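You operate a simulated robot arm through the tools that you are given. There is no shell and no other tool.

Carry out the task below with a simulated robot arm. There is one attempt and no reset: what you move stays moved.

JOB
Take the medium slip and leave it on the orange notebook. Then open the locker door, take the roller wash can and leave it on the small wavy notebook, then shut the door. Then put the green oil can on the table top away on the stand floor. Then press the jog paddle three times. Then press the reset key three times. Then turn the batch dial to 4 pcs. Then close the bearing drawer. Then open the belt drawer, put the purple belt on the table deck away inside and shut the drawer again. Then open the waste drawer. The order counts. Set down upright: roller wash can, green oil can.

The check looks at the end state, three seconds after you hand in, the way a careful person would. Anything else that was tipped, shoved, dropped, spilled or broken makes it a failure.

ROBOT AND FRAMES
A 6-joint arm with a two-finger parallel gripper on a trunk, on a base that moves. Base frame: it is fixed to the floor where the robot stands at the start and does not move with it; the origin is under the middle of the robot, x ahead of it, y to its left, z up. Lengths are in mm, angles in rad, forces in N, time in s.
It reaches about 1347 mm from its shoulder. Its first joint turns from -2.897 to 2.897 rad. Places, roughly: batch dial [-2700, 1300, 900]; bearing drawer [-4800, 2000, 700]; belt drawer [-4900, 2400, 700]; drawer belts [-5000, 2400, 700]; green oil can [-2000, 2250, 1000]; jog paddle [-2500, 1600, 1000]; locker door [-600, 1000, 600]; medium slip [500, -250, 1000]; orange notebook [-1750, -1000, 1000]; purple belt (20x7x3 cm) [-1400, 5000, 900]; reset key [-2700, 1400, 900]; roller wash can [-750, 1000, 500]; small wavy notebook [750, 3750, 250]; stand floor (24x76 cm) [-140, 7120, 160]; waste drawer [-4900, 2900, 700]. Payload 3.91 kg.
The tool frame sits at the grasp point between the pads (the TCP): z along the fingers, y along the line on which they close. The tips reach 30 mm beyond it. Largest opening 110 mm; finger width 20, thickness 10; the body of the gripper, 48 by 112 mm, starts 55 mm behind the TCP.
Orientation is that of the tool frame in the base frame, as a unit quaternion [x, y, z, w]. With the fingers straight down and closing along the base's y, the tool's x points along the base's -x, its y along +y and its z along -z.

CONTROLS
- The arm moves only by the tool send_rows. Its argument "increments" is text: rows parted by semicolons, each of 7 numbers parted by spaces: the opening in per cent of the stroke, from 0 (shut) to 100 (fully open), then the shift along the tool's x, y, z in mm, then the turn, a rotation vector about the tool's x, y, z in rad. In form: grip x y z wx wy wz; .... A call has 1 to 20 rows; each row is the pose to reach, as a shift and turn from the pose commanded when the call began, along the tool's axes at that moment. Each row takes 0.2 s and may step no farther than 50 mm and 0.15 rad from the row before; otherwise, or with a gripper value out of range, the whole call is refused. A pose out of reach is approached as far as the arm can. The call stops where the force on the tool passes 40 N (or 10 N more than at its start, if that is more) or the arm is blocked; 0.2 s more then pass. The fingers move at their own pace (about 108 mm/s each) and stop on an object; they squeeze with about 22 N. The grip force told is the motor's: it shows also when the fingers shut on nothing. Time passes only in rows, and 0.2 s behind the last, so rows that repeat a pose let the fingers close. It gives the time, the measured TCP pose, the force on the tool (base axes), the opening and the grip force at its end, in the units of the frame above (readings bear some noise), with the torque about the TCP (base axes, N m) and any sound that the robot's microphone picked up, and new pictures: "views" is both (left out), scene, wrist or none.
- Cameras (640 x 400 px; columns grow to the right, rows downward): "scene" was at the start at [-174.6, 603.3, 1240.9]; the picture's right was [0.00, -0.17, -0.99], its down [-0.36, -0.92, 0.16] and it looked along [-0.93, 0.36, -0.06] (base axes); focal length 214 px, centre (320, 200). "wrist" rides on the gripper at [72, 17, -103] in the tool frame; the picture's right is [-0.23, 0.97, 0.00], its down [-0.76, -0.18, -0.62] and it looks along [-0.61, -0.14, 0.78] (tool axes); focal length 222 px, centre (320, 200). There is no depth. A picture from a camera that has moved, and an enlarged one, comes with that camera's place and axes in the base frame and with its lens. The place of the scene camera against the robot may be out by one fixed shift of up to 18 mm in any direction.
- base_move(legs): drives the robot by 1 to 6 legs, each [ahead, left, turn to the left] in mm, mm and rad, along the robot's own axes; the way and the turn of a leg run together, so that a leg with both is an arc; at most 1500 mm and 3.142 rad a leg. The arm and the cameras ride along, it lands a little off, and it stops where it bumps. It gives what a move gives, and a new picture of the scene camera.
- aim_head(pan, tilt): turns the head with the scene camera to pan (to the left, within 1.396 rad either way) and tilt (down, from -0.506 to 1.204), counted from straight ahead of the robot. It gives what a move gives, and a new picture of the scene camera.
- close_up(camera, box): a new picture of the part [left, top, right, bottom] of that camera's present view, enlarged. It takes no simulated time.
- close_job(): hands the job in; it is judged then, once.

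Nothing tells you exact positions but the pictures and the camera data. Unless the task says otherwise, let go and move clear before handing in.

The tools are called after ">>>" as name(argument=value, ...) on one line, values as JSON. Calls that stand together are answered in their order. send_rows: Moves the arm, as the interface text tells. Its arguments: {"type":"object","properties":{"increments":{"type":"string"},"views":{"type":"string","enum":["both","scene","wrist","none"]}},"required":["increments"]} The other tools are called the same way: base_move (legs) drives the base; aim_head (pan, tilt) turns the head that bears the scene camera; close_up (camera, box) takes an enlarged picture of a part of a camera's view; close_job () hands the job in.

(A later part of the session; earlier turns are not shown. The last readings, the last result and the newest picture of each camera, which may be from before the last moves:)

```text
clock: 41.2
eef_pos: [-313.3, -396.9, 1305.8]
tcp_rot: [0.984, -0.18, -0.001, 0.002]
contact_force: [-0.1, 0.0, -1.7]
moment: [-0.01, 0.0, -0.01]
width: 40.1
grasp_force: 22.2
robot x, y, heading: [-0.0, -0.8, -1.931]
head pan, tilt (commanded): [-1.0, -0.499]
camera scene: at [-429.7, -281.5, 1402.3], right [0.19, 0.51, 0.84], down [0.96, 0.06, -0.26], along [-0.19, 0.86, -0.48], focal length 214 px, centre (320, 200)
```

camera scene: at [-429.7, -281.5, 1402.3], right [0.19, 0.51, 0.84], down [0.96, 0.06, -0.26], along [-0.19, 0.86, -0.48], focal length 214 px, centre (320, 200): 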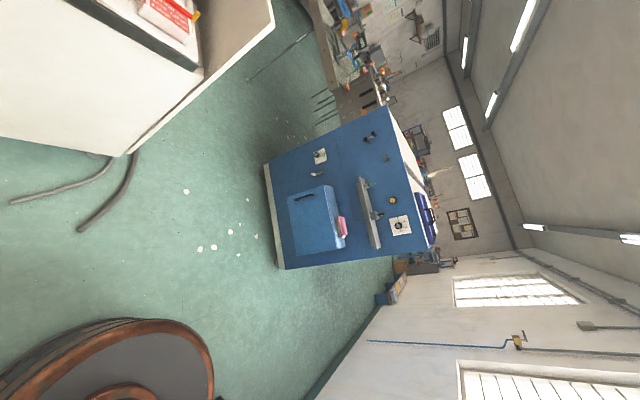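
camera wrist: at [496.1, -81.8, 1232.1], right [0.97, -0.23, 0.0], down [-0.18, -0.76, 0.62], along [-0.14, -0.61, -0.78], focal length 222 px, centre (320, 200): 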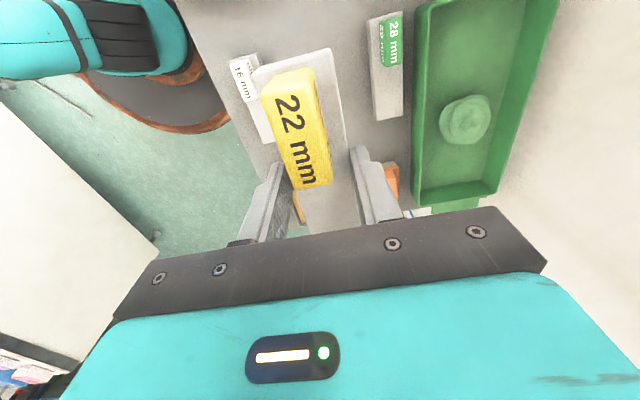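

The blue machine's face with the locker box is visible from here. Now I'll look forward along the driving direction before moving.

>>> aim_head(pan=1.0, tilt=-0.3)

>>> base_move(legs=[[1200, 0, 0]])

```text
clock: 43.1
eef_pos: [-313.6, -397.1, 1306.1]
tcp_rot: [0.983, -0.181, -0.001, 0.002]
contact_force: [0.1, 0.6, -2.4]
moment: [0.02, 0.03, -0.01]
width: 39.4
grasp_force: 21.5
robot x, y, heading: [0.8, -0.2, -1.932]
head pan, tilt (commanded): [1.0, -0.3]
camera scene: at [-459.5, -401.3, 1396.7], right [0.19, 0.5, -0.84], down [0.8, -0.57, -0.16], along [-0.56, -0.65, -0.51], focal length 214 px, centre (320, 200)
```

scene: 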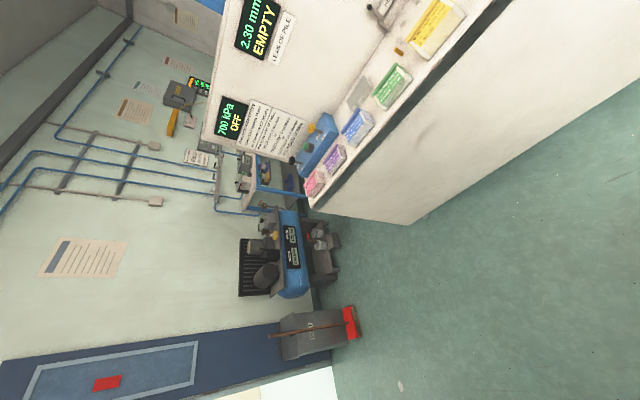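

```text
clock: 49.2
eef_pos: [-723.3, -1514.8, 1306.8]
tcp_rot: [0.985, -0.174, -0.002, 0.003]
contact_force: [-0.4, 0.8, -2.1]
moment: [0.04, -0.02, 0.01]
width: 39.9
grasp_force: 22.3
robot x, y, heading: [-408.4, -1115.5, -1.922]
head pan, tilt (commanded): [1.0, -0.3]
camera scene: at [-868.8, -1520.8, 1396.7], right [0.18, 0.5, -0.84], down [0.81, -0.56, -0.16], along [-0.55, -0.66, -0.51], focal length 214 px, centre (320, 200)
```

scene: 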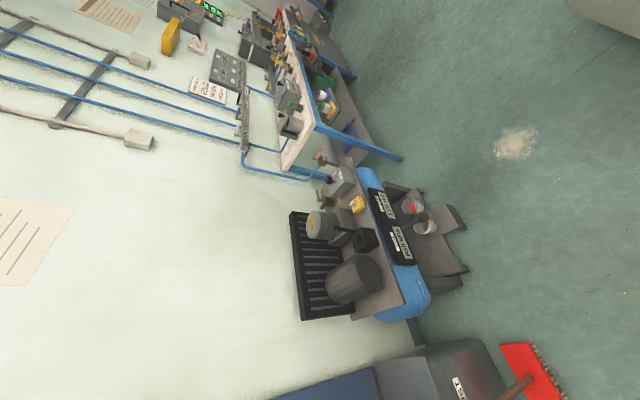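

I'm past the bench's corner level; let me look toward −x along and behind the bench.

>>> aim_head(pan=0.6, tilt=-0.506)

>>> base_move(legs=[[500, 0, 0], [0, 0, -0.6]])

```text
clock: 50.0
eef_pos: [-722.8, -1513.6, 1305.7]
tcp_rot: [0.985, -0.175, -0.001, 0.002]
contact_force: [-0.2, 0.5, -2.1]
moment: [0.02, 0.03, -0.02]
width: 39.4
grasp_force: 22.3
robot x, y, heading: [-413.3, -1114.3, -1.921]
head pan, tilt (commanded): [0.6, -0.499]
camera scene: at [-872.8, -1489.4, 1383.8], right [0.28, 0.77, -0.57], down [0.73, -0.56, -0.39], along [-0.62, -0.31, -0.72], focal length 214 px, centre (320, 200)
```

scene: 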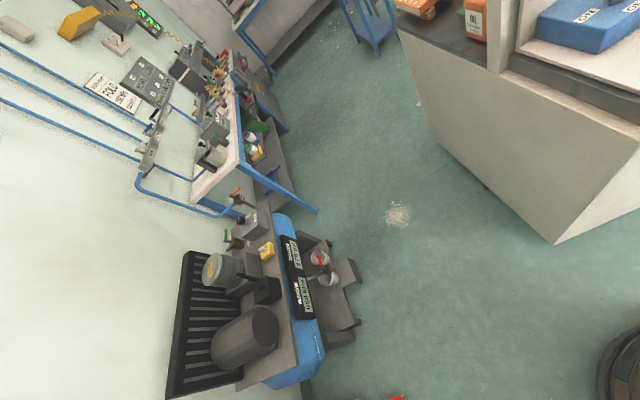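

```text
clock: 54.6
eef_pos: [-1063.2, -1745.4, 1306.3]
tcp_rot: [0.892, -0.453, -0.002, 0.002]
contact_force: [0.3, 0.4, -0.8]
moment: [0.04, 0.02, 0.03]
width: 39.4
grasp_force: 22.4
robot x, y, heading: [-584.6, -1586.3, -2.512]
head pan, tilt (commanded): [0.6, -0.499]
camera scene: at [-1177.8, -1637.3, 1383.8], right [0.66, 0.48, -0.57], down [0.3, -0.87, -0.39], along [-0.69, 0.09, -0.72], focal length 214 px, centre (320, 200)
```

scene: 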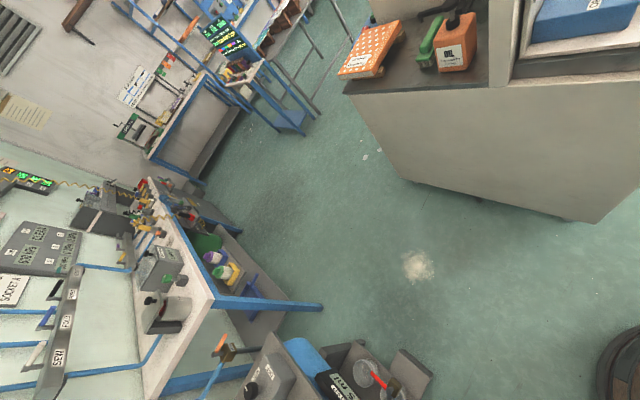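

The orange dotted notebook is on the bench's rear counter near (−1740, −1030), next to an orange canister. I'll face −x and drive down the aisle at y≈−1610.

>>> aim_head(pan=0.9, tilt=-0.1)

>>> base_move(legs=[[0, 0, -0.63], [500, 20, 0]])

```text
clock: 55.5
eef_pos: [-1063.2, -1745.6, 1305.7]
tcp_rot: [0.892, -0.453, -0.001, 0.002]
contact_force: [0.0, -0.4, -1.6]
moment: [0.02, -0.01, -0.03]
width: 39.6
grasp_force: 21.4
robot x, y, heading: [-582.9, -1583.1, -2.515]
head pan, tilt (commanded): [0.901, -0.099]
camera scene: at [-1183.9, -1680.3, 1385.1], right [0.5, 0.36, -0.79], down [0.52, -0.85, -0.06], along [-0.69, -0.38, -0.61], focal length 214 px, centre (320, 200)
```

scene: 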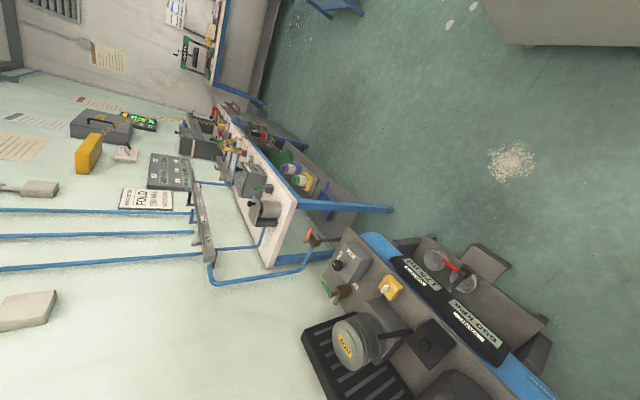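

```text
clock: 60.2
eef_pos: [-1568.3, -1439.1, 1305.6]
tcp_rot: [-0.702, 0.712, 0.002, -0.001]
contact_force: [0.1, 0.1, -1.6]
moment: [0.03, 0.02, 0.02]
width: 39.4
grasp_force: 21.4
robot x, y, heading: [-1087.4, -1602.0, 3.127]
head pan, tilt (commanded): [0.901, -0.099]
camera scene: at [-1630.4, -1310.3, 1385.1], right [0.62, -0.01, -0.79], down [-0.09, -0.99, -0.06], along [-0.78, 0.11, -0.61], focal length 214 px, centre (320, 200)
```

scene: 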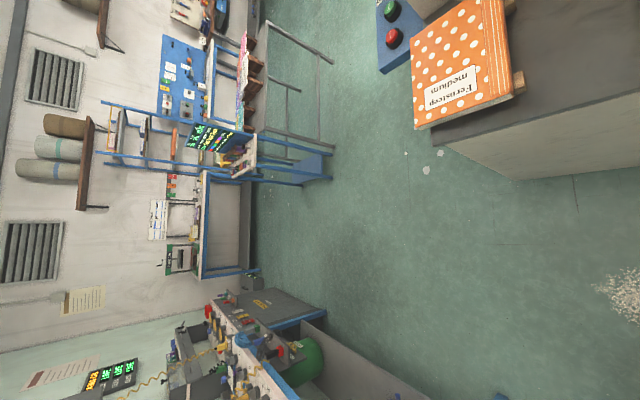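

The orange notebook ("Fernstrip medium") is at about (−1757, −1029). I'll drive on to x≈−1740 and turn to face it.

>>> base_move(legs=[[650, 5, 0], [0, 0, -1.556]])

>>> aim_head(pan=0.5, tilt=0.0)

```text
clock: 67.7
eef_pos: [-1583.7, -1116.2, 1306.0]
tcp_rot: [0.013, 1.0, 0.003, 0.001]
contact_force: [-0.1, -0.3, -1.1]
moment: [0.0, -0.01, 0.01]
width: 39.5
grasp_force: 22.0
robot x, y, heading: [-1748.3, -1595.4, 1.548]
head pan, tilt (commanded): [0.901, -0.099]
camera scene: at [-1459.0, -1042.9, 1385.1], right [-0.01, -0.62, -0.79], down [-0.99, 0.1, -0.06], along [0.12, 0.78, -0.61], focal length 214 px, centre (320, 200)
```

scene: 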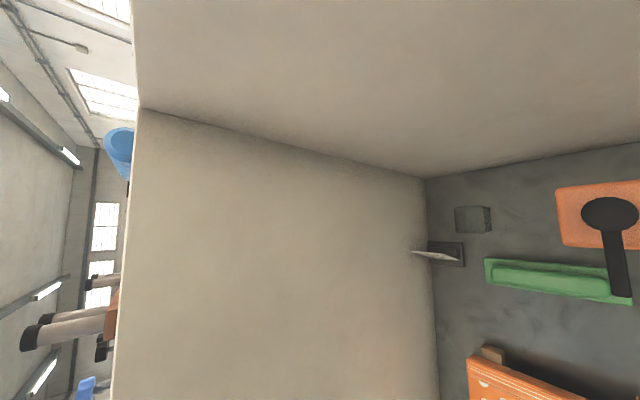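

```text
clock: 68.6
eef_pos: [-1584.9, -1115.9, 1306.3]
tcp_rot: [0.012, 1.0, 0.002, 0.001]
contact_force: [0.4, -0.1, -1.6]
moment: [0.0, 0.01, 0.0]
width: 39.6
grasp_force: 21.5
robot x, y, heading: [-1748.9, -1597.2, 1.546]
head pan, tilt (commanded): [0.499, 0.0]
camera scene: at [-1468.3, -1067.6, 1360.0], right [-0.02, -0.87, -0.48], down [-1.0, 0.02, 0.0], along [0.01, 0.48, -0.87], focal length 214 px, centre (320, 200)
```

scene: 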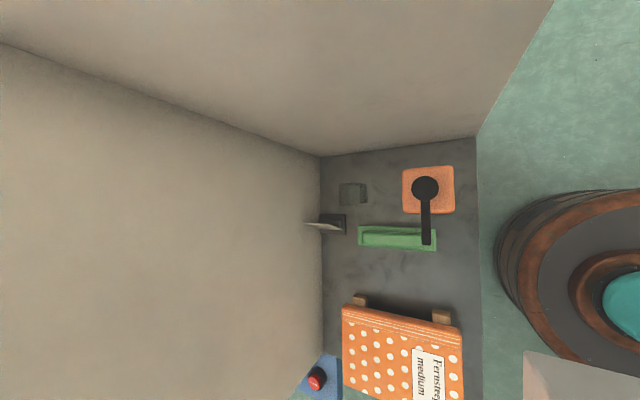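

The notebook lies roughly x −1845…−1669, y −1106…−905 in an alcove of the bench. I'll move the slip above its centre and lower to z≈1150, then check.

>>> send_rows(increments="0 28.7 18.5 26 0 0 0; 0 57.3 37 52 0 0 0; 0 86 55.5 78 0 0 0; 0 114.7 74 104 0 0 0; 0 143.3 92.5 130 0 0 0; 0 172 111 156 0 0 0", views="wrist")

>>> aim_head(pan=0, tilt=0.5)

```text
clock: 70.0
eef_pos: [-1753.7, -1003.5, 1152.9]
tcp_rot: [0.012, 1.0, 0.004, 0.001]
contact_force: [0.1, 0.9, -1.0]
moment: [0.03, -0.01, -0.03]
width: 39.6
grasp_force: 22.5
robot x, y, heading: [-1751.8, -1594.4, 1.546]
head pan, tilt (commanded): [0.499, 0.0]
camera wrist: at [-1826.4, -986.0, 1254.8], right [0.25, 0.97, 0.01], down [0.76, -0.2, 0.62], along [0.6, -0.15, -0.78], focal length 222 px, centre (320, 200)
```

wrist: 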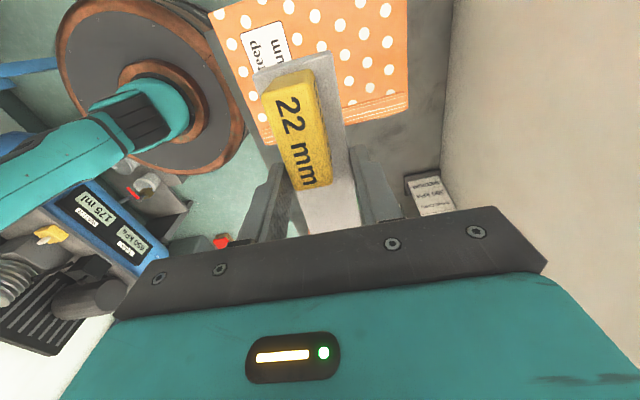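

```text
clock: 70.9
eef_pos: [-1752.5, -1002.2, 1151.8]
tcp_rot: [0.012, 1.0, 0.003, 0.001]
contact_force: [-0.3, -0.4, 0.1]
moment: [-0.06, -0.03, -0.03]
width: 39.6
grasp_force: 22.2
robot x, y, heading: [-1747.7, -1595.8, 1.542]
head pan, tilt (commanded): [0.0, 0.499]
camera scene: at [-1685.6, -995.6, 1193.3], right [-0.02, -1.0, -0.01], down [-0.88, 0.02, 0.48], along [-0.48, 0.02, -0.88], focal length 214 px, centre (320, 200)
```

scene: 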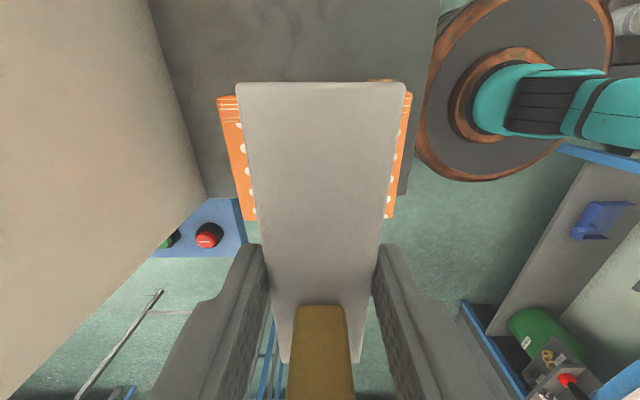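

The notebook top is near z≈900, centre about (−1787, −995). I'll shift there and lower to z≈962 before a final look.

>>> send_rows(increments="0 6.6 1.3 38 0 0 0; 0 13.2 2.6 76 0 0 0; 0 19.9 3.8 114 0 0 0; 0 26.5 5 152 0 0 0; 0 33.1 6.3 190 0 0 0; 0 33.1 6.3 190 0 0 0", views="both")

>>> aim_head(pan=0.5, tilt=0.6)

```text
clock: 72.3
eef_pos: [-1786.3, -992.2, 965.0]
tcp_rot: [0.013, 1.0, 0.004, 0.0]
contact_force: [1.0, 1.6, 22.2]
moment: [0.02, -0.07, 0.0]
width: 40.0
grasp_force: 21.4
robot x, y, heading: [-1745.1, -1591.9, 1.549]
head pan, tilt (commanded): [0.0, 0.499]
camera scene: at [-1718.1, -985.6, 1005.8], right [-0.02, -1.0, -0.01], down [-0.88, 0.02, 0.48], along [-0.48, 0.02, -0.88], focal length 214 px, centre (320, 200)
camera wrist: at [-1858.3, -975.7, 1067.2], right [0.25, 0.97, 0.01], down [0.76, -0.2, 0.62], along [0.6, -0.15, -0.78], focal length 222 px, centre (320, 200)
```

scene: 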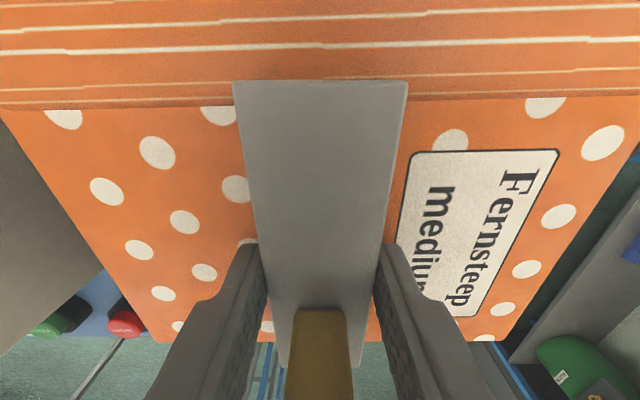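
wrist: 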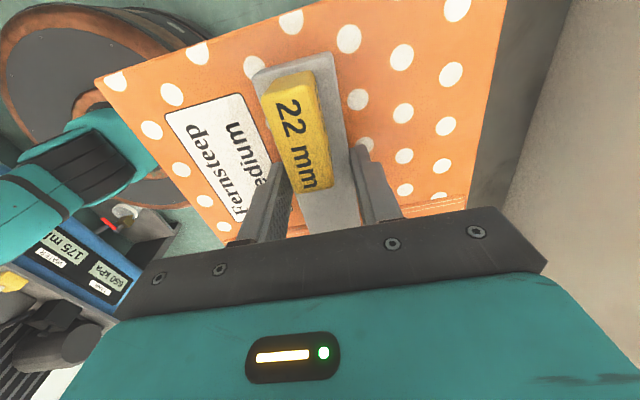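

```text
clock: 73.2
eef_pos: [-1785.6, -992.7, 963.4]
tcp_rot: [0.012, 1.0, 0.003, 0.0]
contact_force: [1.2, 2.3, 21.9]
moment: [0.0, -0.02, -0.01]
width: 39.5
grasp_force: 21.9
robot x, y, heading: [-1745.2, -1598.6, 1.545]
head pan, tilt (commanded): [0.499, 0.6]
camera scene: at [-1726.2, -943.2, 1018.7], right [-0.02, -0.88, -0.48], down [-0.83, -0.25, 0.49], along [-0.55, 0.41, -0.72], focal length 214 px, centre (320, 200)
```

scene: 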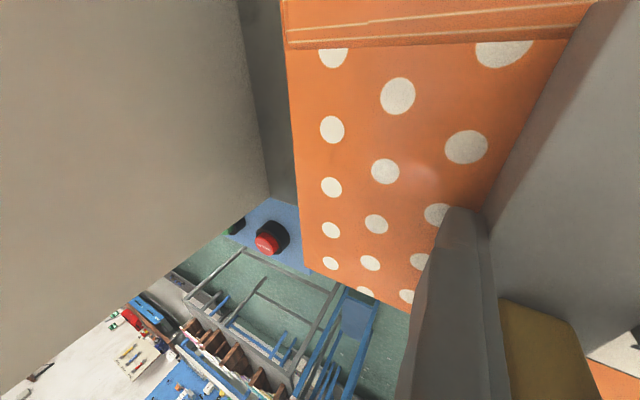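

The slip has already touched down (22 N upward) and lies well within the notebook cover. I'll ease up slightly, release, and rise.

>>> send_rows(increments="0 0 0 -2 0 0 0; 30 0 0 -2 0 0 0; 58 0 0 -2 0 0 0; 58 0 0 -2 0 0 0; 58 0 0 -10 0 0 0; 58 0 0 -40 0 0 0; 58 0 0 -85 0 0 0; 58 0 0 -130 0 0 0; 58 0 0 -175 0 0 0; 58 0 0 -220 0 0 0", views="both")

```text
clock: 75.4
eef_pos: [-1783.8, -993.8, 1179.7]
tcp_rot: [0.013, 1.0, 0.003, 0.001]
contact_force: [-0.3, -0.2, -0.5]
moment: [0.0, -0.03, 0.01]
width: 64.0
grasp_force: 0.0
robot x, y, heading: [-1746.5, -1596.4, 1.551]
head pan, tilt (commanded): [0.499, 0.6]
camera scene: at [-1723.4, -944.7, 1234.7], right [-0.02, -0.88, -0.48], down [-0.83, -0.25, 0.49], along [-0.55, 0.41, -0.72], focal length 214 px, centre (320, 200)
camera wrist: at [-1855.6, -977.0, 1282.4], right [0.25, 0.97, 0.01], down [0.76, -0.2, 0.62], along [0.6, -0.15, -0.78], focal length 222 px, centre (320, 200)
```

scene: 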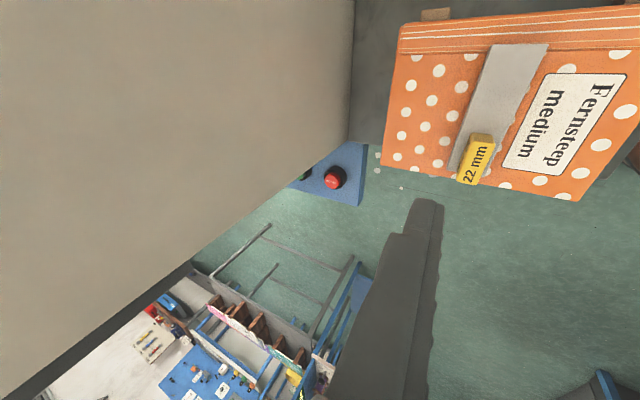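
wrist: 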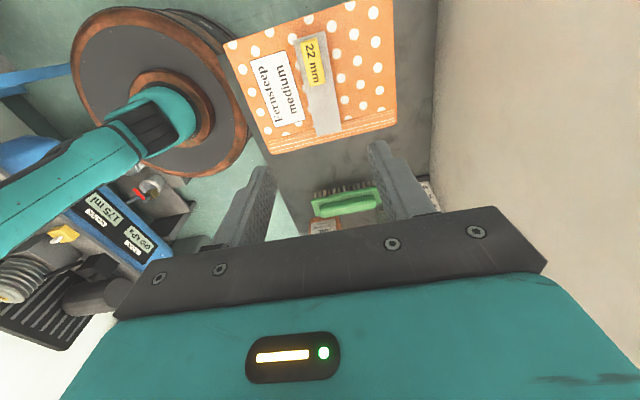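

The slip lies on the orange notebook. Now I'll retract the arm, back out of the aisle the way I came, and head for the locker on the blue machine.

>>> send_rows(increments="58 0 -40 -20 0 0 0; 58 0 -80 -40 0 0 0; 58 0 -120 -60 0 0 0; 58 0 -150 -75 0 0 0", views="none")

>>> base_move(legs=[[0, 0, 1.59], [-1160, 0, 0]])

```text
clock: 76.4
eef_pos: [-1789.8, -1142.4, 1254.5]
tcp_rot: [0.012, 1.0, 0.002, 0.001]
contact_force: [-0.2, 1.1, 0.2]
moment: [-0.05, 0.0, 0.0]
width: 63.9
grasp_force: 0.1
robot x, y, heading: [-1747.1, -1594.9, 1.546]
head pan, tilt (commanded): [0.499, 0.6]
```

```text
clock: 86.1
eef_pos: [-1050.6, -1662.2, 1255.3]
tcp_rot: [-0.702, 0.713, 0.002, -0.002]
contact_force: [0.3, -0.8, -0.1]
moment: [0.0, 0.03, -0.01]
width: 63.8
grasp_force: 0.0
robot x, y, heading: [-597.1, -1618.3, 3.124]
head pan, tilt (commanded): [0.499, 0.6]
camera scene: at [-1087.3, -1598.6, 1310.6], right [0.88, -0.01, -0.48], down [0.26, -0.83, 0.49], along [-0.41, -0.56, -0.72], focal length 214 px, centre (320, 200)
```

scene: 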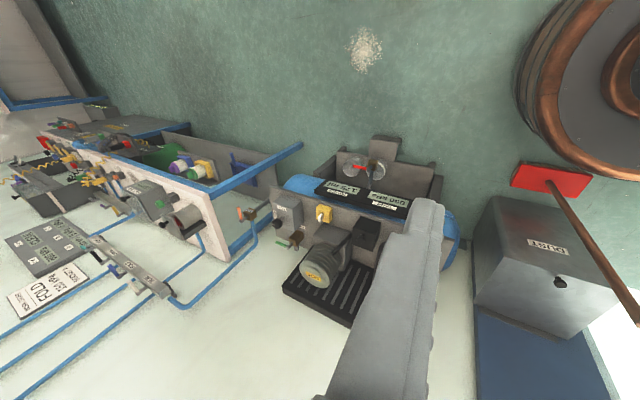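

I'm back at (−597, −1618). Now I'll turn to face +y and drive up between bench and rack toward the blue machine.

>>> base_move(legs=[[0, 0, -1.553], [1318, -267, 0]])

>>> aim_head(pan=0.9, tilt=0.0)

```text
clock: 96.7
eef_pos: [-450.8, 175.4, 1254.7]
tcp_rot: [-0.026, 1.0, 0.003, 0.001]
contact_force: [0.4, 0.3, 0.5]
moment: [0.04, 0.02, 0.01]
width: 63.6
grasp_force: 0.1
robot x, y, heading: [-375.2, -273.0, 1.62]
head pan, tilt (commanded): [0.499, 0.6]
camera scene: at [-394.7, 229.2, 1310.6], right [0.05, -0.87, -0.48], down [-0.81, -0.32, 0.49], along [-0.58, 0.37, -0.72], focal length 214 px, centre (320, 200)
```

scene: 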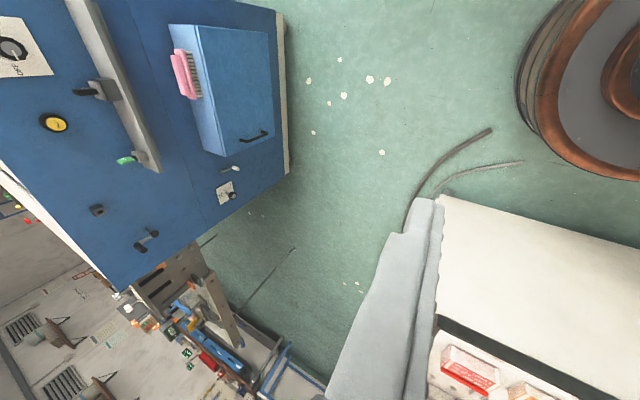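

```text
clock: 97.7
eef_pos: [-451.5, 174.7, 1255.4]
tcp_rot: [-0.026, 1.0, 0.002, 0.001]
contact_force: [-0.5, 0.0, -1.1]
moment: [0.03, -0.01, -0.02]
width: 64.0
grasp_force: 0.0
robot x, y, heading: [-377.8, -273.4, 1.624]
head pan, tilt (commanded): [0.901, 0.0]
camera scene: at [-341.1, 260.1, 1332.4], right [0.03, -0.62, -0.79], down [-1.0, -0.05, 0.0], along [-0.04, 0.79, -0.62], focal length 214 px, centre (320, 200)
```

scene: 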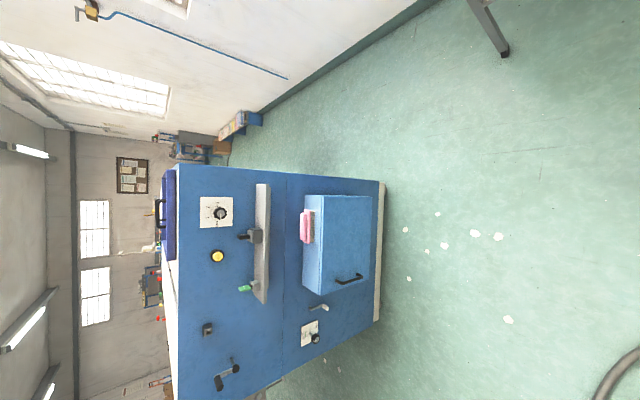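

The locker is a protruding box on the machine's face with a vertical handle near (−732, 905, 633) on its −x side, so it hinges on the +x side. I'll drive to about (−330, 60), then turn the gripper level to face it.

>>> base_move(legs=[[330, -63, -0.05]])

>>> send_rows(increments="58 0 0 20 0 0 -0.143; 58 0 0 40 0 0 -0.286; 58 0 0 60 0 0 -0.429; 58 0 0 80 0 0 -0.572; 58 0 0 100 0 0 -0.715; 58 0 0 120 0 0 -0.858; 58 0 0 140 0 0 -1.001; 58 0 0 160 0 0 -1.144; 58 0 0 180 0 0 -1.287; 58 0 0 200 0 0 -1.43; 58 0 0 220 0 0 -1.571", views="scene")

```text
clock: 99.9
eef_pos: [-372.4, 512.3, 1255.6]
tcp_rot: [0.002, 1.0, 0.002, 0.001]
contact_force: [-0.3, 0.1, 0.3]
moment: [0.0, -0.02, -0.01]
width: 63.7
grasp_force: 0.1
robot x, y, heading: [-321.2, 57.2, 1.567]
head pan, tilt (commanded): [0.901, 0.0]
camera scene: at [-258.0, 590.1, 1332.5], right [0.0, -0.62, -0.79], down [-1.0, 0.0, 0.0], along [0.0, 0.79, -0.62], focal length 214 px, centre (320, 200)
```

scene: 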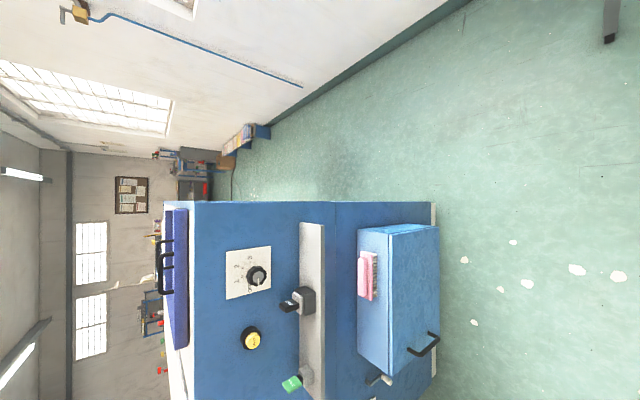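

```text
clock: 102.3
eef_pos: [-371.0, 514.2, 1037.1]
tcp_rot: [-0.707, 0.708, 0.001, 0.003]
contact_force: [-0.2, 0.0, -0.9]
moment: [0.0, 0.01, 0.0]
width: 64.1
grasp_force: 0.1
robot x, y, heading: [-318.2, 60.2, 1.573]
head pan, tilt (commanded): [0.901, 0.0]
camera scene: at [-437.2, 632.6, 1114.0], right [0.62, 0.0, -0.78], down [0.0, -1.0, -0.01], along [-0.78, 0.01, -0.62], focal length 214 px, centre (320, 200)
```

scene: 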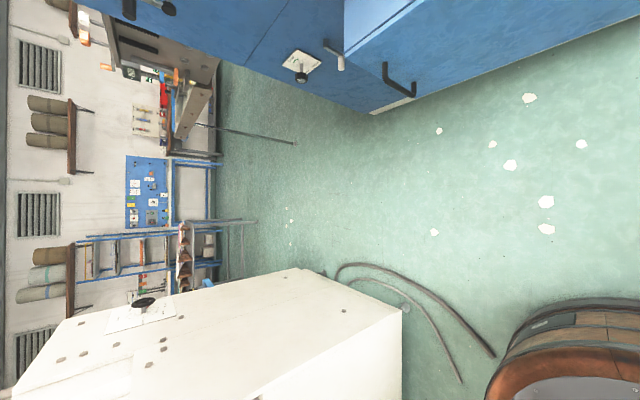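

The box spans about x −769…−351, front y≈946, z 434…774. Now I'll pitch the gripper up to point level toward the machine while lowering it.

>>> aim_head(pan=0.0, tilt=0.3)

>>> send_rows(increments="58 -13.6 0 18.2 0 -0.143 0; 58 -27.3 0 36.4 0 -0.286 0; 58 -40.9 0 54.5 0 -0.429 0; 58 -54.5 0 72.7 0 -0.572 0; 58 -68.2 0 90.9 0 -0.715 0; 58 -81.8 0 109.1 0 -0.858 0; 58 -95.5 0 127.3 0 -1.001 0; 58 -109.1 0 145.5 0 -1.144 0; 58 -122.7 0 163.6 0 -1.287 0; 58 -136.4 0 181.8 0 -1.43 0; 58 -150 0 200 0 -1.571 0", views="both")

```text
clock: 103.5
eef_pos: [-371.1, 513.3, 1037.5]
tcp_rot: [-0.705, 0.709, 0.001, 0.002]
contact_force: [0.5, -0.3, -0.4]
moment: [0.01, 0.0, 0.02]
width: 63.9
grasp_force: 0.0
robot x, y, heading: [-322.1, 59.9, 1.566]
head pan, tilt (commanded): [0.0, 0.3]
camera scene: at [-366.5, 604.9, 1076.8], right [1.0, 0.0, 0.0], down [0.0, -0.96, 0.29], along [0.0, -0.29, -0.96], focal length 214 px, centre (320, 200)
```

scene: 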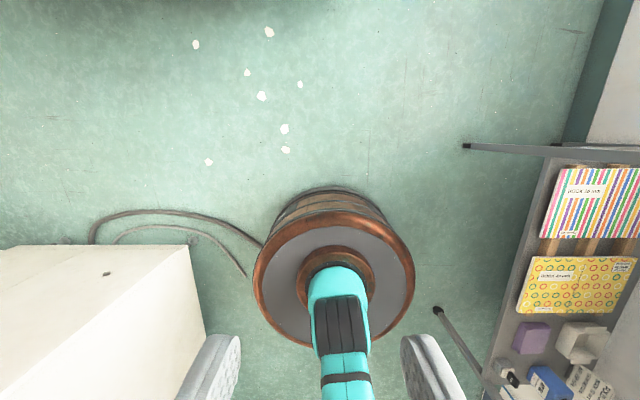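

```text
clock: 105.9
eef_pos: [-383.1, 678.3, 848.2]
tcp_rot: [-0.482, 0.518, 0.494, 0.505]
contact_force: [-7.6, 0.4, 1.3]
moment: [-0.16, -0.18, -0.5]
width: 63.8
grasp_force: 0.2
out of reach, approached as far as the arm can: row 8, 9, 10, 11
robot x, y, heading: [-318.2, 59.1, 1.569]
head pan, tilt (commanded): [0.0, 0.3]
camera scene: at [-378.5, 651.6, 932.8], right [1.0, -0.05, -0.03], down [-0.04, -0.3, -0.95], along [0.04, 0.95, -0.3], focal length 214 px, centre (320, 200)
camera wrist: at [-406.9, 576.0, 775.7], right [-0.97, 0.05, 0.25], down [0.17, -0.63, 0.76], along [0.2, 0.77, 0.6], focal length 222 px, centre (320, 200)
```

scene: 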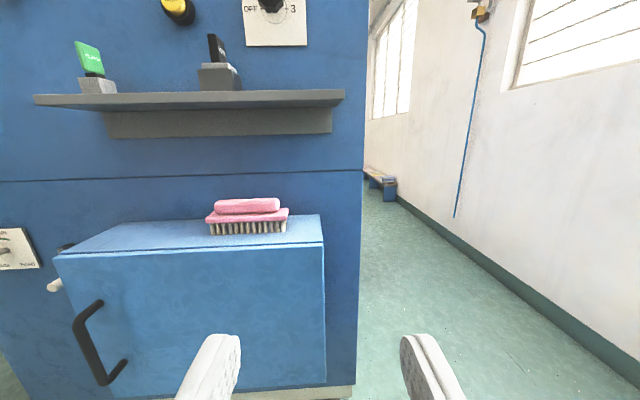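
wrist: 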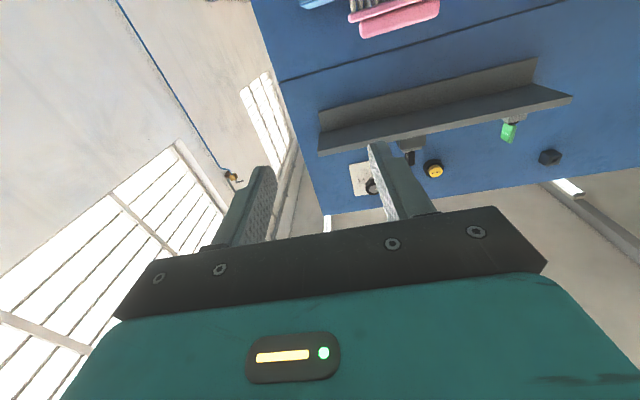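

I have a clear view: handle bar at about x −734, y 903, z 548–672; hinge side is the right edge (x≈−367). A pink brush lies on the locker top, so I must keep clear of it. I'll move to a pre-grasp point in front of the handle.

>>> send_rows(increments="58 21 33 12.4 0 0 0; 58 42 66 24.7 0 0 0; 58 63.3 99 37.1 0 0 0; 58 84.4 132 49.5 0 0 0; 58 105.5 165 61.8 0 0 0; 58 126.5 198 74.2 0 0 0; 58 147.6 231 86.5 0 0 0; 58 168.7 264 98.9 0 0 0; 58 189.8 297 111.3 0 0 0; 58 210.9 330 123.6 0 0 0; 58 232 363 136 0 0 0; 58 232 363 136 0 0 0", views="both")

```text
clock: 108.5
eef_pos: [-752.7, 815.8, 614.8]
tcp_rot: [-0.498, 0.5, 0.5, 0.502]
contact_force: [0.5, 0.4, 0.3]
moment: [-0.02, 0.0, -0.03]
width: 64.0
grasp_force: 0.0
robot x, y, heading: [-320.3, 61.1, 1.569]
head pan, tilt (commanded): [0.0, 0.3]
camera scene: at [-749.0, 787.8, 698.3], right [1.0, 0.0, 0.0], down [0.0, -0.29, -0.96], along [0.0, 0.96, -0.29], focal length 214 px, centre (320, 200)
camera wrist: at [-770.2, 712.2, 540.2], right [-0.97, 0.0, 0.23], down [0.17, -0.63, 0.76], along [0.14, 0.78, 0.61], focal length 222 px, centre (320, 200)
```

scene: 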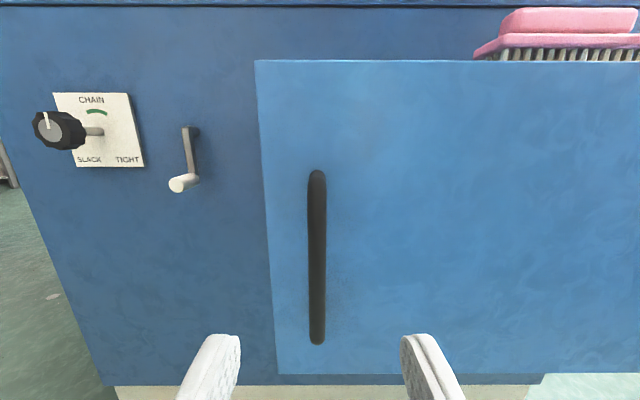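
wrist: 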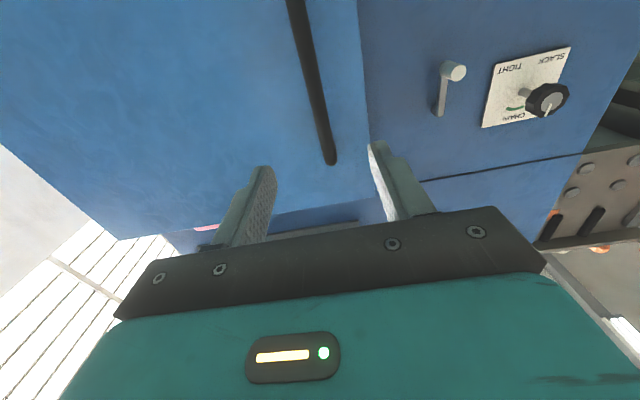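

The handle bar is straight ahead (x≈−755, y≈918). I'll advance so the pads straddle the bar and close.

>>> send_rows(increments="58 5 1 35 0 0 0; 58 10 2 70 0 0 0; 58 15 2 96 0 0 0; 58 15 2 96 0 0 0; 0 15 2 96 0 0 0; 0 15 2 96 0 0 0; 0 15 2 96 0 0 0", views="both")

```text
clock: 110.1
eef_pos: [-754.1, 911.8, 603.4]
tcp_rot: [-0.498, 0.499, 0.5, 0.503]
contact_force: [-2.9, -0.4, -0.4]
moment: [0.16, 0.11, 0.04]
width: 13.5
grasp_force: 44.9
robot x, y, heading: [-321.5, 58.3, 1.569]
head pan, tilt (commanded): [0.0, 0.3]
camera scene: at [-750.7, 884.3, 688.0], right [1.0, 0.0, 0.0], down [0.0, -0.29, -0.96], along [0.0, 0.96, -0.29], focal length 214 px, centre (320, 200)
camera wrist: at [-772.0, 808.7, 529.9], right [-0.97, 0.0, 0.23], down [0.17, -0.63, 0.76], along [0.14, 0.78, 0.61], focal length 222 px, centre (320, 200)
```

scene: 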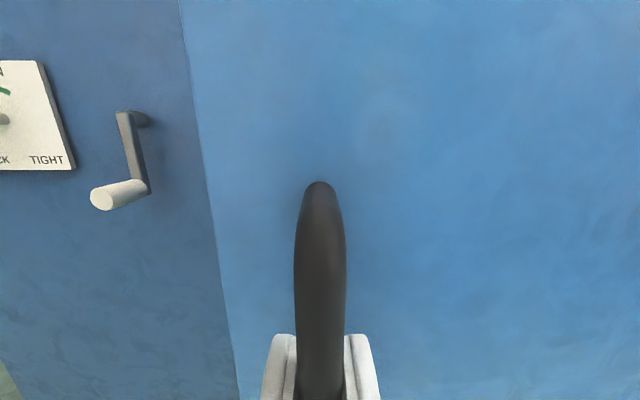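
wrist: 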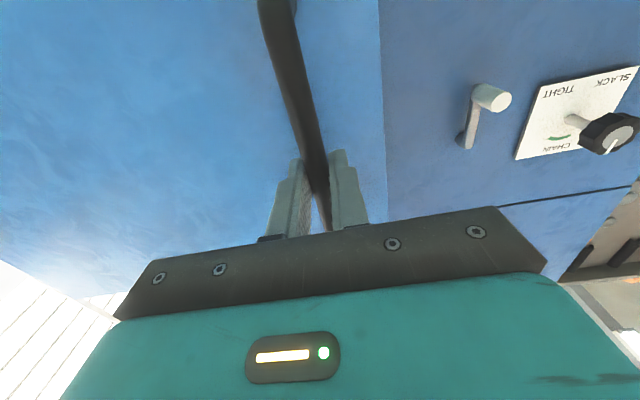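

The bar is gripped. I'll pull along the hinge arc, rotating the gripper with the door.

>>> send_rows(increments="0 0 -3.1 -19.5 -0.05 0 0; 0 0 -7.2 -38.9 -0.1 0 0; 0 0 -12.2 -58 -0.15 0 0; 0 0 -18.2 -77 -0.2 0 0; 0 0 -25.1 -95.5 -0.25 0 0; 0 0 -32.9 -113.7 -0.3 0 0; 0 0 -41.6 -131.4 -0.35 0 0; 0 0 -51.2 -148.7 -0.4 0 0", views="both")

```text
clock: 111.1
eef_pos: [-737.9, 843.7, 603.1]
tcp_rot: [-0.539, 0.453, 0.544, 0.456]
contact_force: [2.4, 2.2, 7.7]
moment: [-0.07, 0.01, -0.03]
width: 13.7
grasp_force: 45.4
robot x, y, heading: [-317.6, 60.1, 1.564]
head pan, tilt (commanded): [0.0, 0.3]
stopped in row 4: the force on the tool passed its limit at 41 N (the readings are from after the stop); the commanded pose is now the measured one
camera scene: at [-726.7, 815.5, 687.6], right [0.98, 0.17, 0.0], down [0.05, -0.28, -0.96], along [-0.17, 0.94, -0.29], focal length 214 px, centre (320, 200)
camera wrist: at [-736.4, 738.7, 529.2], right [-0.96, -0.17, 0.23], down [0.28, -0.59, 0.75], along [0.01, 0.79, 0.62], focal length 222 px, centre (320, 200)
```

scene: 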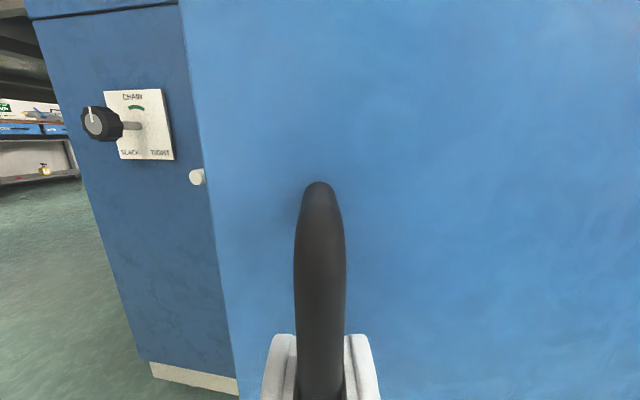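
wrist: 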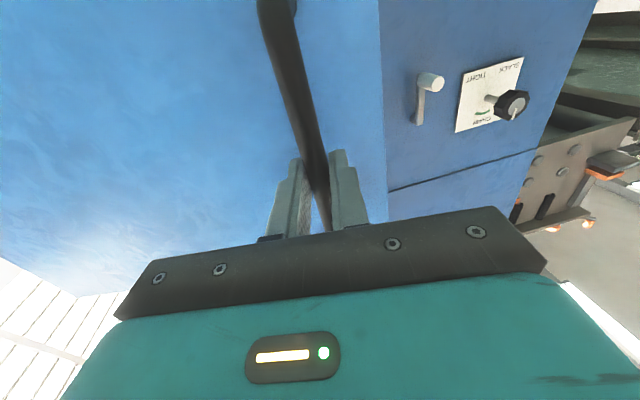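

The door opened about 10° before the force limit tripped, so I'll continue more slowly with the refined hinge (about x −358, y 971).

>>> send_rows(increments="0 0 -2 -11.9 -0.03 0 0; 0 0 -4.3 -23.6 -0.06 0 0; 0 0 -6.9 -35.4 -0.09 0 0; 0 0 -10 -47 -0.12 0 0; 0 0 -13.3 -58.5 -0.15 0 0; 0 0 -17 -69.9 -0.18 0 0; 0 0 -21.1 -81.2 -0.21 0 0; 0 0 -25.5 -92.4 -0.24 0 0; 0 0 -30.2 -103.5 -0.27 0 0; 0 0 -35.2 -114.4 -0.3 0 0", views="scene")

```text
clock: 112.2
eef_pos: [-719.3, 800.5, 603.2]
tcp_rot: [0.569, -0.42, -0.561, -0.429]
contact_force: [1.5, 0.4, -1.7]
moment: [-0.81, 0.7, 0.0]
width: 13.7
grasp_force: 45.2
out of reach, approached as far as the arm can: row 4, 5
robot x, y, heading: [-318.1, 59.8, 1.558]
head pan, tilt (commanded): [0.0, 0.3]
stopped in row 5: the force on the tool passed its limit at 49 N (the readings are from after the stop); the commanded pose is now the measured one
camera scene: at [-706.3, 773.5, 688.2], right [0.96, 0.28, 0.02], down [0.1, -0.28, -0.95], along [-0.26, 0.92, -0.3], focal length 214 px, centre (320, 200)
```

scene: 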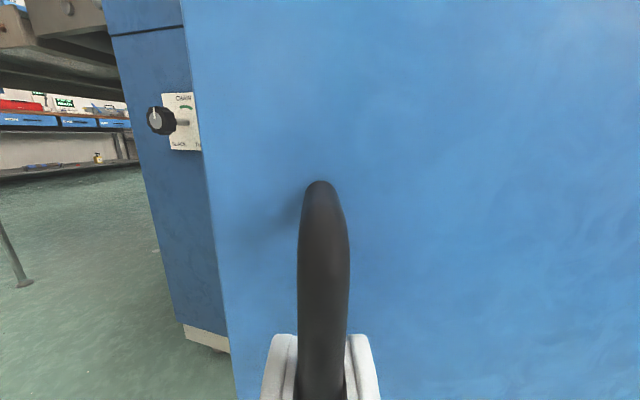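

The wrist can't rotate further with the door, so I'll keep the orientation fixed and let the round bar turn in the pads while following the arc slowly.

>>> send_rows(increments="0 0 -1.6 -10.4 0 0 0; 0 0 -3.4 -20.7 0 0 0; 0 0 -5.7 -30.9 0 0 0; 0 0 -8.2 -41 0 0 0; 0 0 -11.1 -51.1 0 0 0; 0 0 -14.2 -61.1 0 0 0; 0 0 -17.6 -71 0 0 0; 0 0 -21.1 -80.8 0 0 0; 0 0 -25 -90.6 0 0 0; 0 0 -29.2 -100.2 0 0 0; 0 0 -33.6 -109.8 0 0 0; 0 0 -38.2 -119.2 0 0 0", views="scene")

```text
clock: 113.3
eef_pos: [-699.3, 761.2, 604.6]
tcp_rot: [0.573, -0.42, -0.554, -0.433]
contact_force: [2.7, 0.3, -9.7]
moment: [-0.74, 0.78, -0.03]
width: 14.1
grasp_force: 45.4
out of reach, approached as far as the arm can: row 5
robot x, y, heading: [-319.4, 59.4, 1.558]
head pan, tilt (commanded): [0.0, 0.3]
stopped in row 5: the force on the tool passed its limit at 45 N (the readings are from after the stop); the commanded pose is now the measured one
camera scene: at [-687.6, 735.1, 688.8], right [0.96, 0.27, 0.03], down [0.11, -0.29, -0.95], along [-0.25, 0.92, -0.3], focal length 214 px, centre (320, 200)
```

scene: 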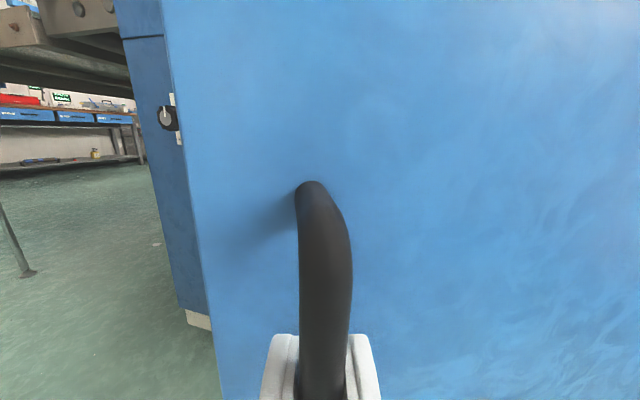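

The arm's near limit for a level gripper stops further pulling; the door is now about 23° open. I'll release the handle and back the base off, then push the door wider from its inner side with the gripper pointing down.

>>> send_rows(increments="100 0 0 0 0 0 0; 100 0 0 0 0 0 0; 100 0 0 0 0 0 0", views="none")

>>> base_move(legs=[[-200, 0, 0]])

```text
clock: 114.1
eef_pos: [-699.4, 760.9, 604.8]
tcp_rot: [0.573, -0.419, -0.555, -0.433]
contact_force: [-1.1, 0.8, -0.2]
moment: [0.02, -0.01, -0.04]
width: 109.9
grasp_force: 0.1
robot x, y, heading: [-319.6, 60.1, 1.559]
head pan, tilt (commanded): [0.0, 0.3]
```

```text
clock: 115.7
eef_pos: [-705.7, 562.8, 604.4]
tcp_rot: [0.573, -0.419, -0.556, -0.432]
contact_force: [0.1, 0.3, -0.3]
moment: [0.02, 0.01, 0.0]
width: 109.7
grasp_force: 0.1
robot x, y, heading: [-319.1, -137.5, 1.567]
head pan, tilt (commanded): [0.0, 0.3]
camera scene: at [-692.9, 536.8, 689.7], right [0.96, 0.28, 0.03], down [0.11, -0.28, -0.95], along [-0.25, 0.92, -0.3], focal length 214 px, centre (320, 200)
```

scene: 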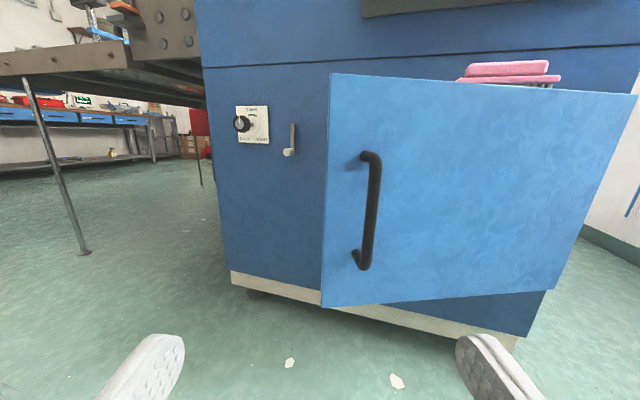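

The door stands ajar with the brush undisturbed. I'll raise and pitch the gripper down for the push.

>>> send_rows(increments="40 -27 0 0 0 0.143 0; 40 -54 0 0 0 0.286 0; 40 -81 0 0 0 0.429 0; 40 -108 0 0 0 0.572 0; 0 -135 0 0 0 0.715 0; 0 -162 0 0 0 0.858 0; 0 -189 0 0 0 1.001 0; 0 -216 0 0 0 1.144 0; 0 -243 0 0 0 1.287 0; 0 -270 0 0 0 1.43 0; 0 -297 0 0 0 1.571 0; 0 -297 0 0 0 1.571 0", views="none")

>>> aim_head(pan=0.0, tilt=-0.5)

```text
clock: 118.3
eef_pos: [-715.4, 564.0, 898.4]
tcp_rot: [0.799, -0.601, 0.012, -0.009]
contact_force: [-0.2, -0.2, 0.1]
moment: [-0.01, 0.0, 0.02]
width: 0.1
grasp_force: 21.8
robot x, y, heading: [-318.5, -136.3, 1.568]
head pan, tilt (commanded): [0.0, 0.3]
```

```text
clock: 119.4
eef_pos: [-714.6, 566.1, 899.5]
tcp_rot: [0.798, -0.602, 0.012, -0.009]
contact_force: [-0.1, 0.2, 0.6]
moment: [0.0, 0.05, -0.02]
width: 0.0
grasp_force: 22.1
robot x, y, heading: [-318.1, -136.2, 1.557]
head pan, tilt (commanded): [0.0, -0.499]
camera scene: at [-754.4, 717.8, 963.3], right [0.96, 0.28, 0.03], down [0.26, -0.84, -0.47], along [-0.1, 0.46, -0.88], focal length 214 px, centre (320, 200)
```

scene: 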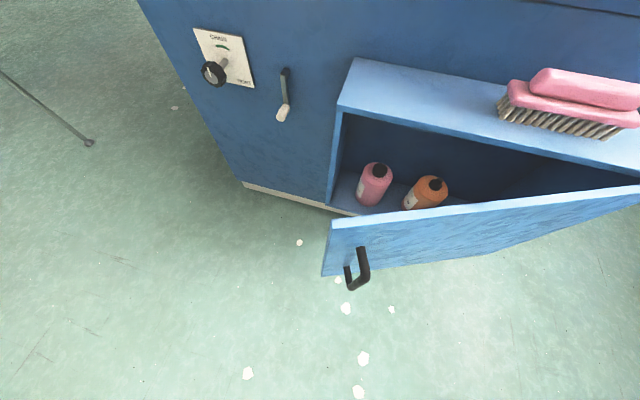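

I can see a pink and an orange bottle inside the locker. I'll put the closed fingers down into the gap behind the door's free edge and then swing it open.

>>> send_rows(increments="0 -43 -8.9 0 0 0 0; 0 -86 -17.7 0 0 0 0; 0 -129 -26.6 0 0 0 0; 0 -172 -35.4 0 0 0 0; 0 -215 -44.3 0 0 0 0; 0 -258 -53.1 0 0 0 0; 0 -301 -62 0 0 0 0; 0 -301 -62 40 0 0 0; 0 -301 -62 80 0 0 0", views="both")

```text
clock: 121.0
eef_pos: [-736.5, 847.7, 898.7]
tcp_rot: [0.799, -0.602, 0.018, -0.006]
contact_force: [0.7, -18.6, -7.9]
moment: [0.13, -0.05, 0.07]
width: 0.0
grasp_force: 21.5
robot x, y, heading: [-321.2, -137.5, 1.569]
head pan, tilt (commanded): [0.0, -0.499]
stopped in row 7: the force on the tool passed its limit at 156 N (the readings are from after the stop); the commanded pose is now the measured one
camera scene: at [-775.6, 1001.0, 960.4], right [0.96, 0.28, 0.03], down [0.26, -0.86, -0.44], along [-0.1, 0.43, -0.9], focal length 214 px, centre (320, 200)
camera wrist: at [-736.3, 774.9, 1003.4], right [-1.0, -0.05, -0.04], down [-0.06, 0.79, 0.61], along [0.0, 0.61, -0.79], focal length 222 px, centre (320, 200)
```

scene: 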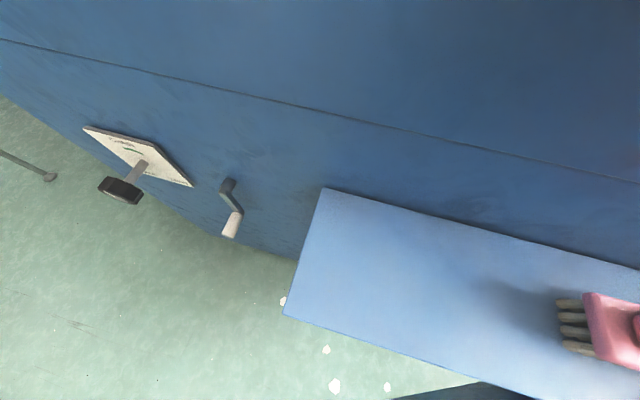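
wrist: 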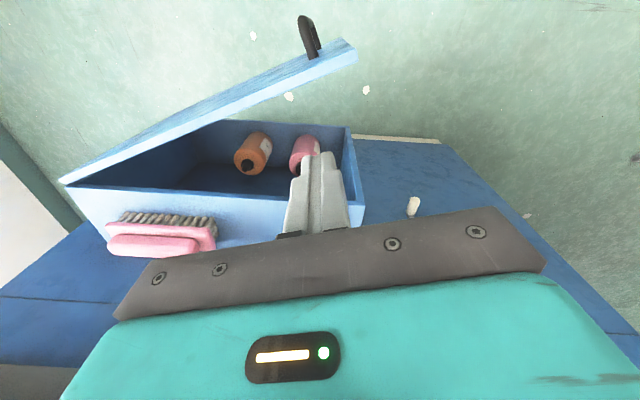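

Something blocked at 156 N — probably the head-camera housing against the rail or machine front. I'll back off at once and check nothing on the rail was disturbed.

>>> send_rows(increments="0 40 0 0 0 0 0; 0 80 0 0 0 0 0; 0 120 0 0 0 0 0; 0 160 0 0 0 0 0; 0 200 0 0 0 0 0; 0 240 0 0 0 0 0; 0 280 0 0 0 0 0; 0 320 0 -30 0 0 0; 0 360 0 -60 0 0 0", views="both")

>>> aim_head(pan=-1.2, tilt=-0.506)

```text
clock: 123.0
eef_pos: [-638.2, 503.6, 962.6]
tcp_rot: [0.798, -0.603, 0.017, -0.007]
contact_force: [0.4, 0.3, -1.3]
moment: [-0.07, -0.03, 0.01]
width: 0.1
grasp_force: 22.1
robot x, y, heading: [-316.9, -134.3, 1.566]
head pan, tilt (commanded): [0.0, -0.499]
camera scene: at [-677.0, 657.3, 1025.0], right [0.96, 0.27, 0.03], down [0.26, -0.85, -0.46], along [-0.1, 0.45, -0.89], focal length 214 px, centre (320, 200)
camera wrist: at [-637.9, 429.4, 1066.4], right [-1.0, -0.05, -0.03], down [-0.06, 0.79, 0.61], along [0.0, 0.61, -0.79], focal length 222 px, centre (320, 200)
```

scene: 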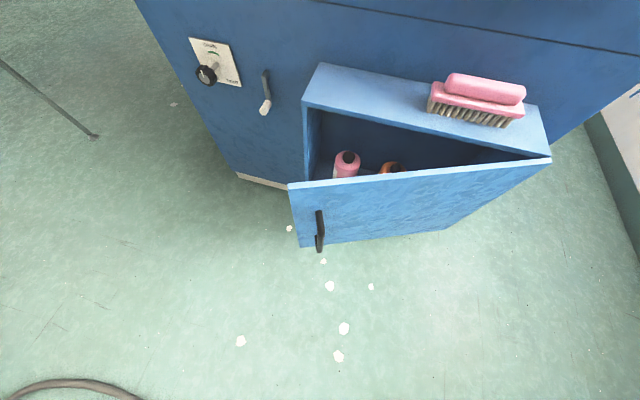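
wrist: 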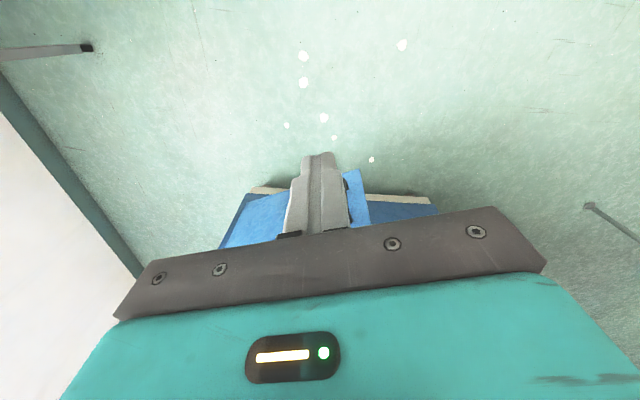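

```text
clock: 124.3
eef_pos: [-637.8, 503.3, 964.4]
tcp_rot: [0.798, -0.602, 0.017, -0.006]
contact_force: [0.0, 0.1, 0.0]
moment: [0.03, -0.01, 0.0]
width: 0.0
grasp_force: 21.5
robot x, y, heading: [-319.4, -136.6, 1.565]
head pan, tilt (commanded): [-1.201, -0.499]
camera scene: at [-618.2, 675.0, 1070.7], right [0.32, 0.11, 0.94], down [0.68, -0.72, -0.14], along [0.67, 0.68, -0.3], focal length 214 px, centre (320, 200)
```

scene: 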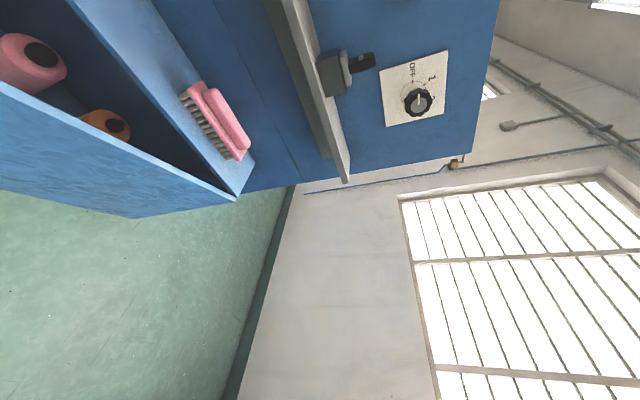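

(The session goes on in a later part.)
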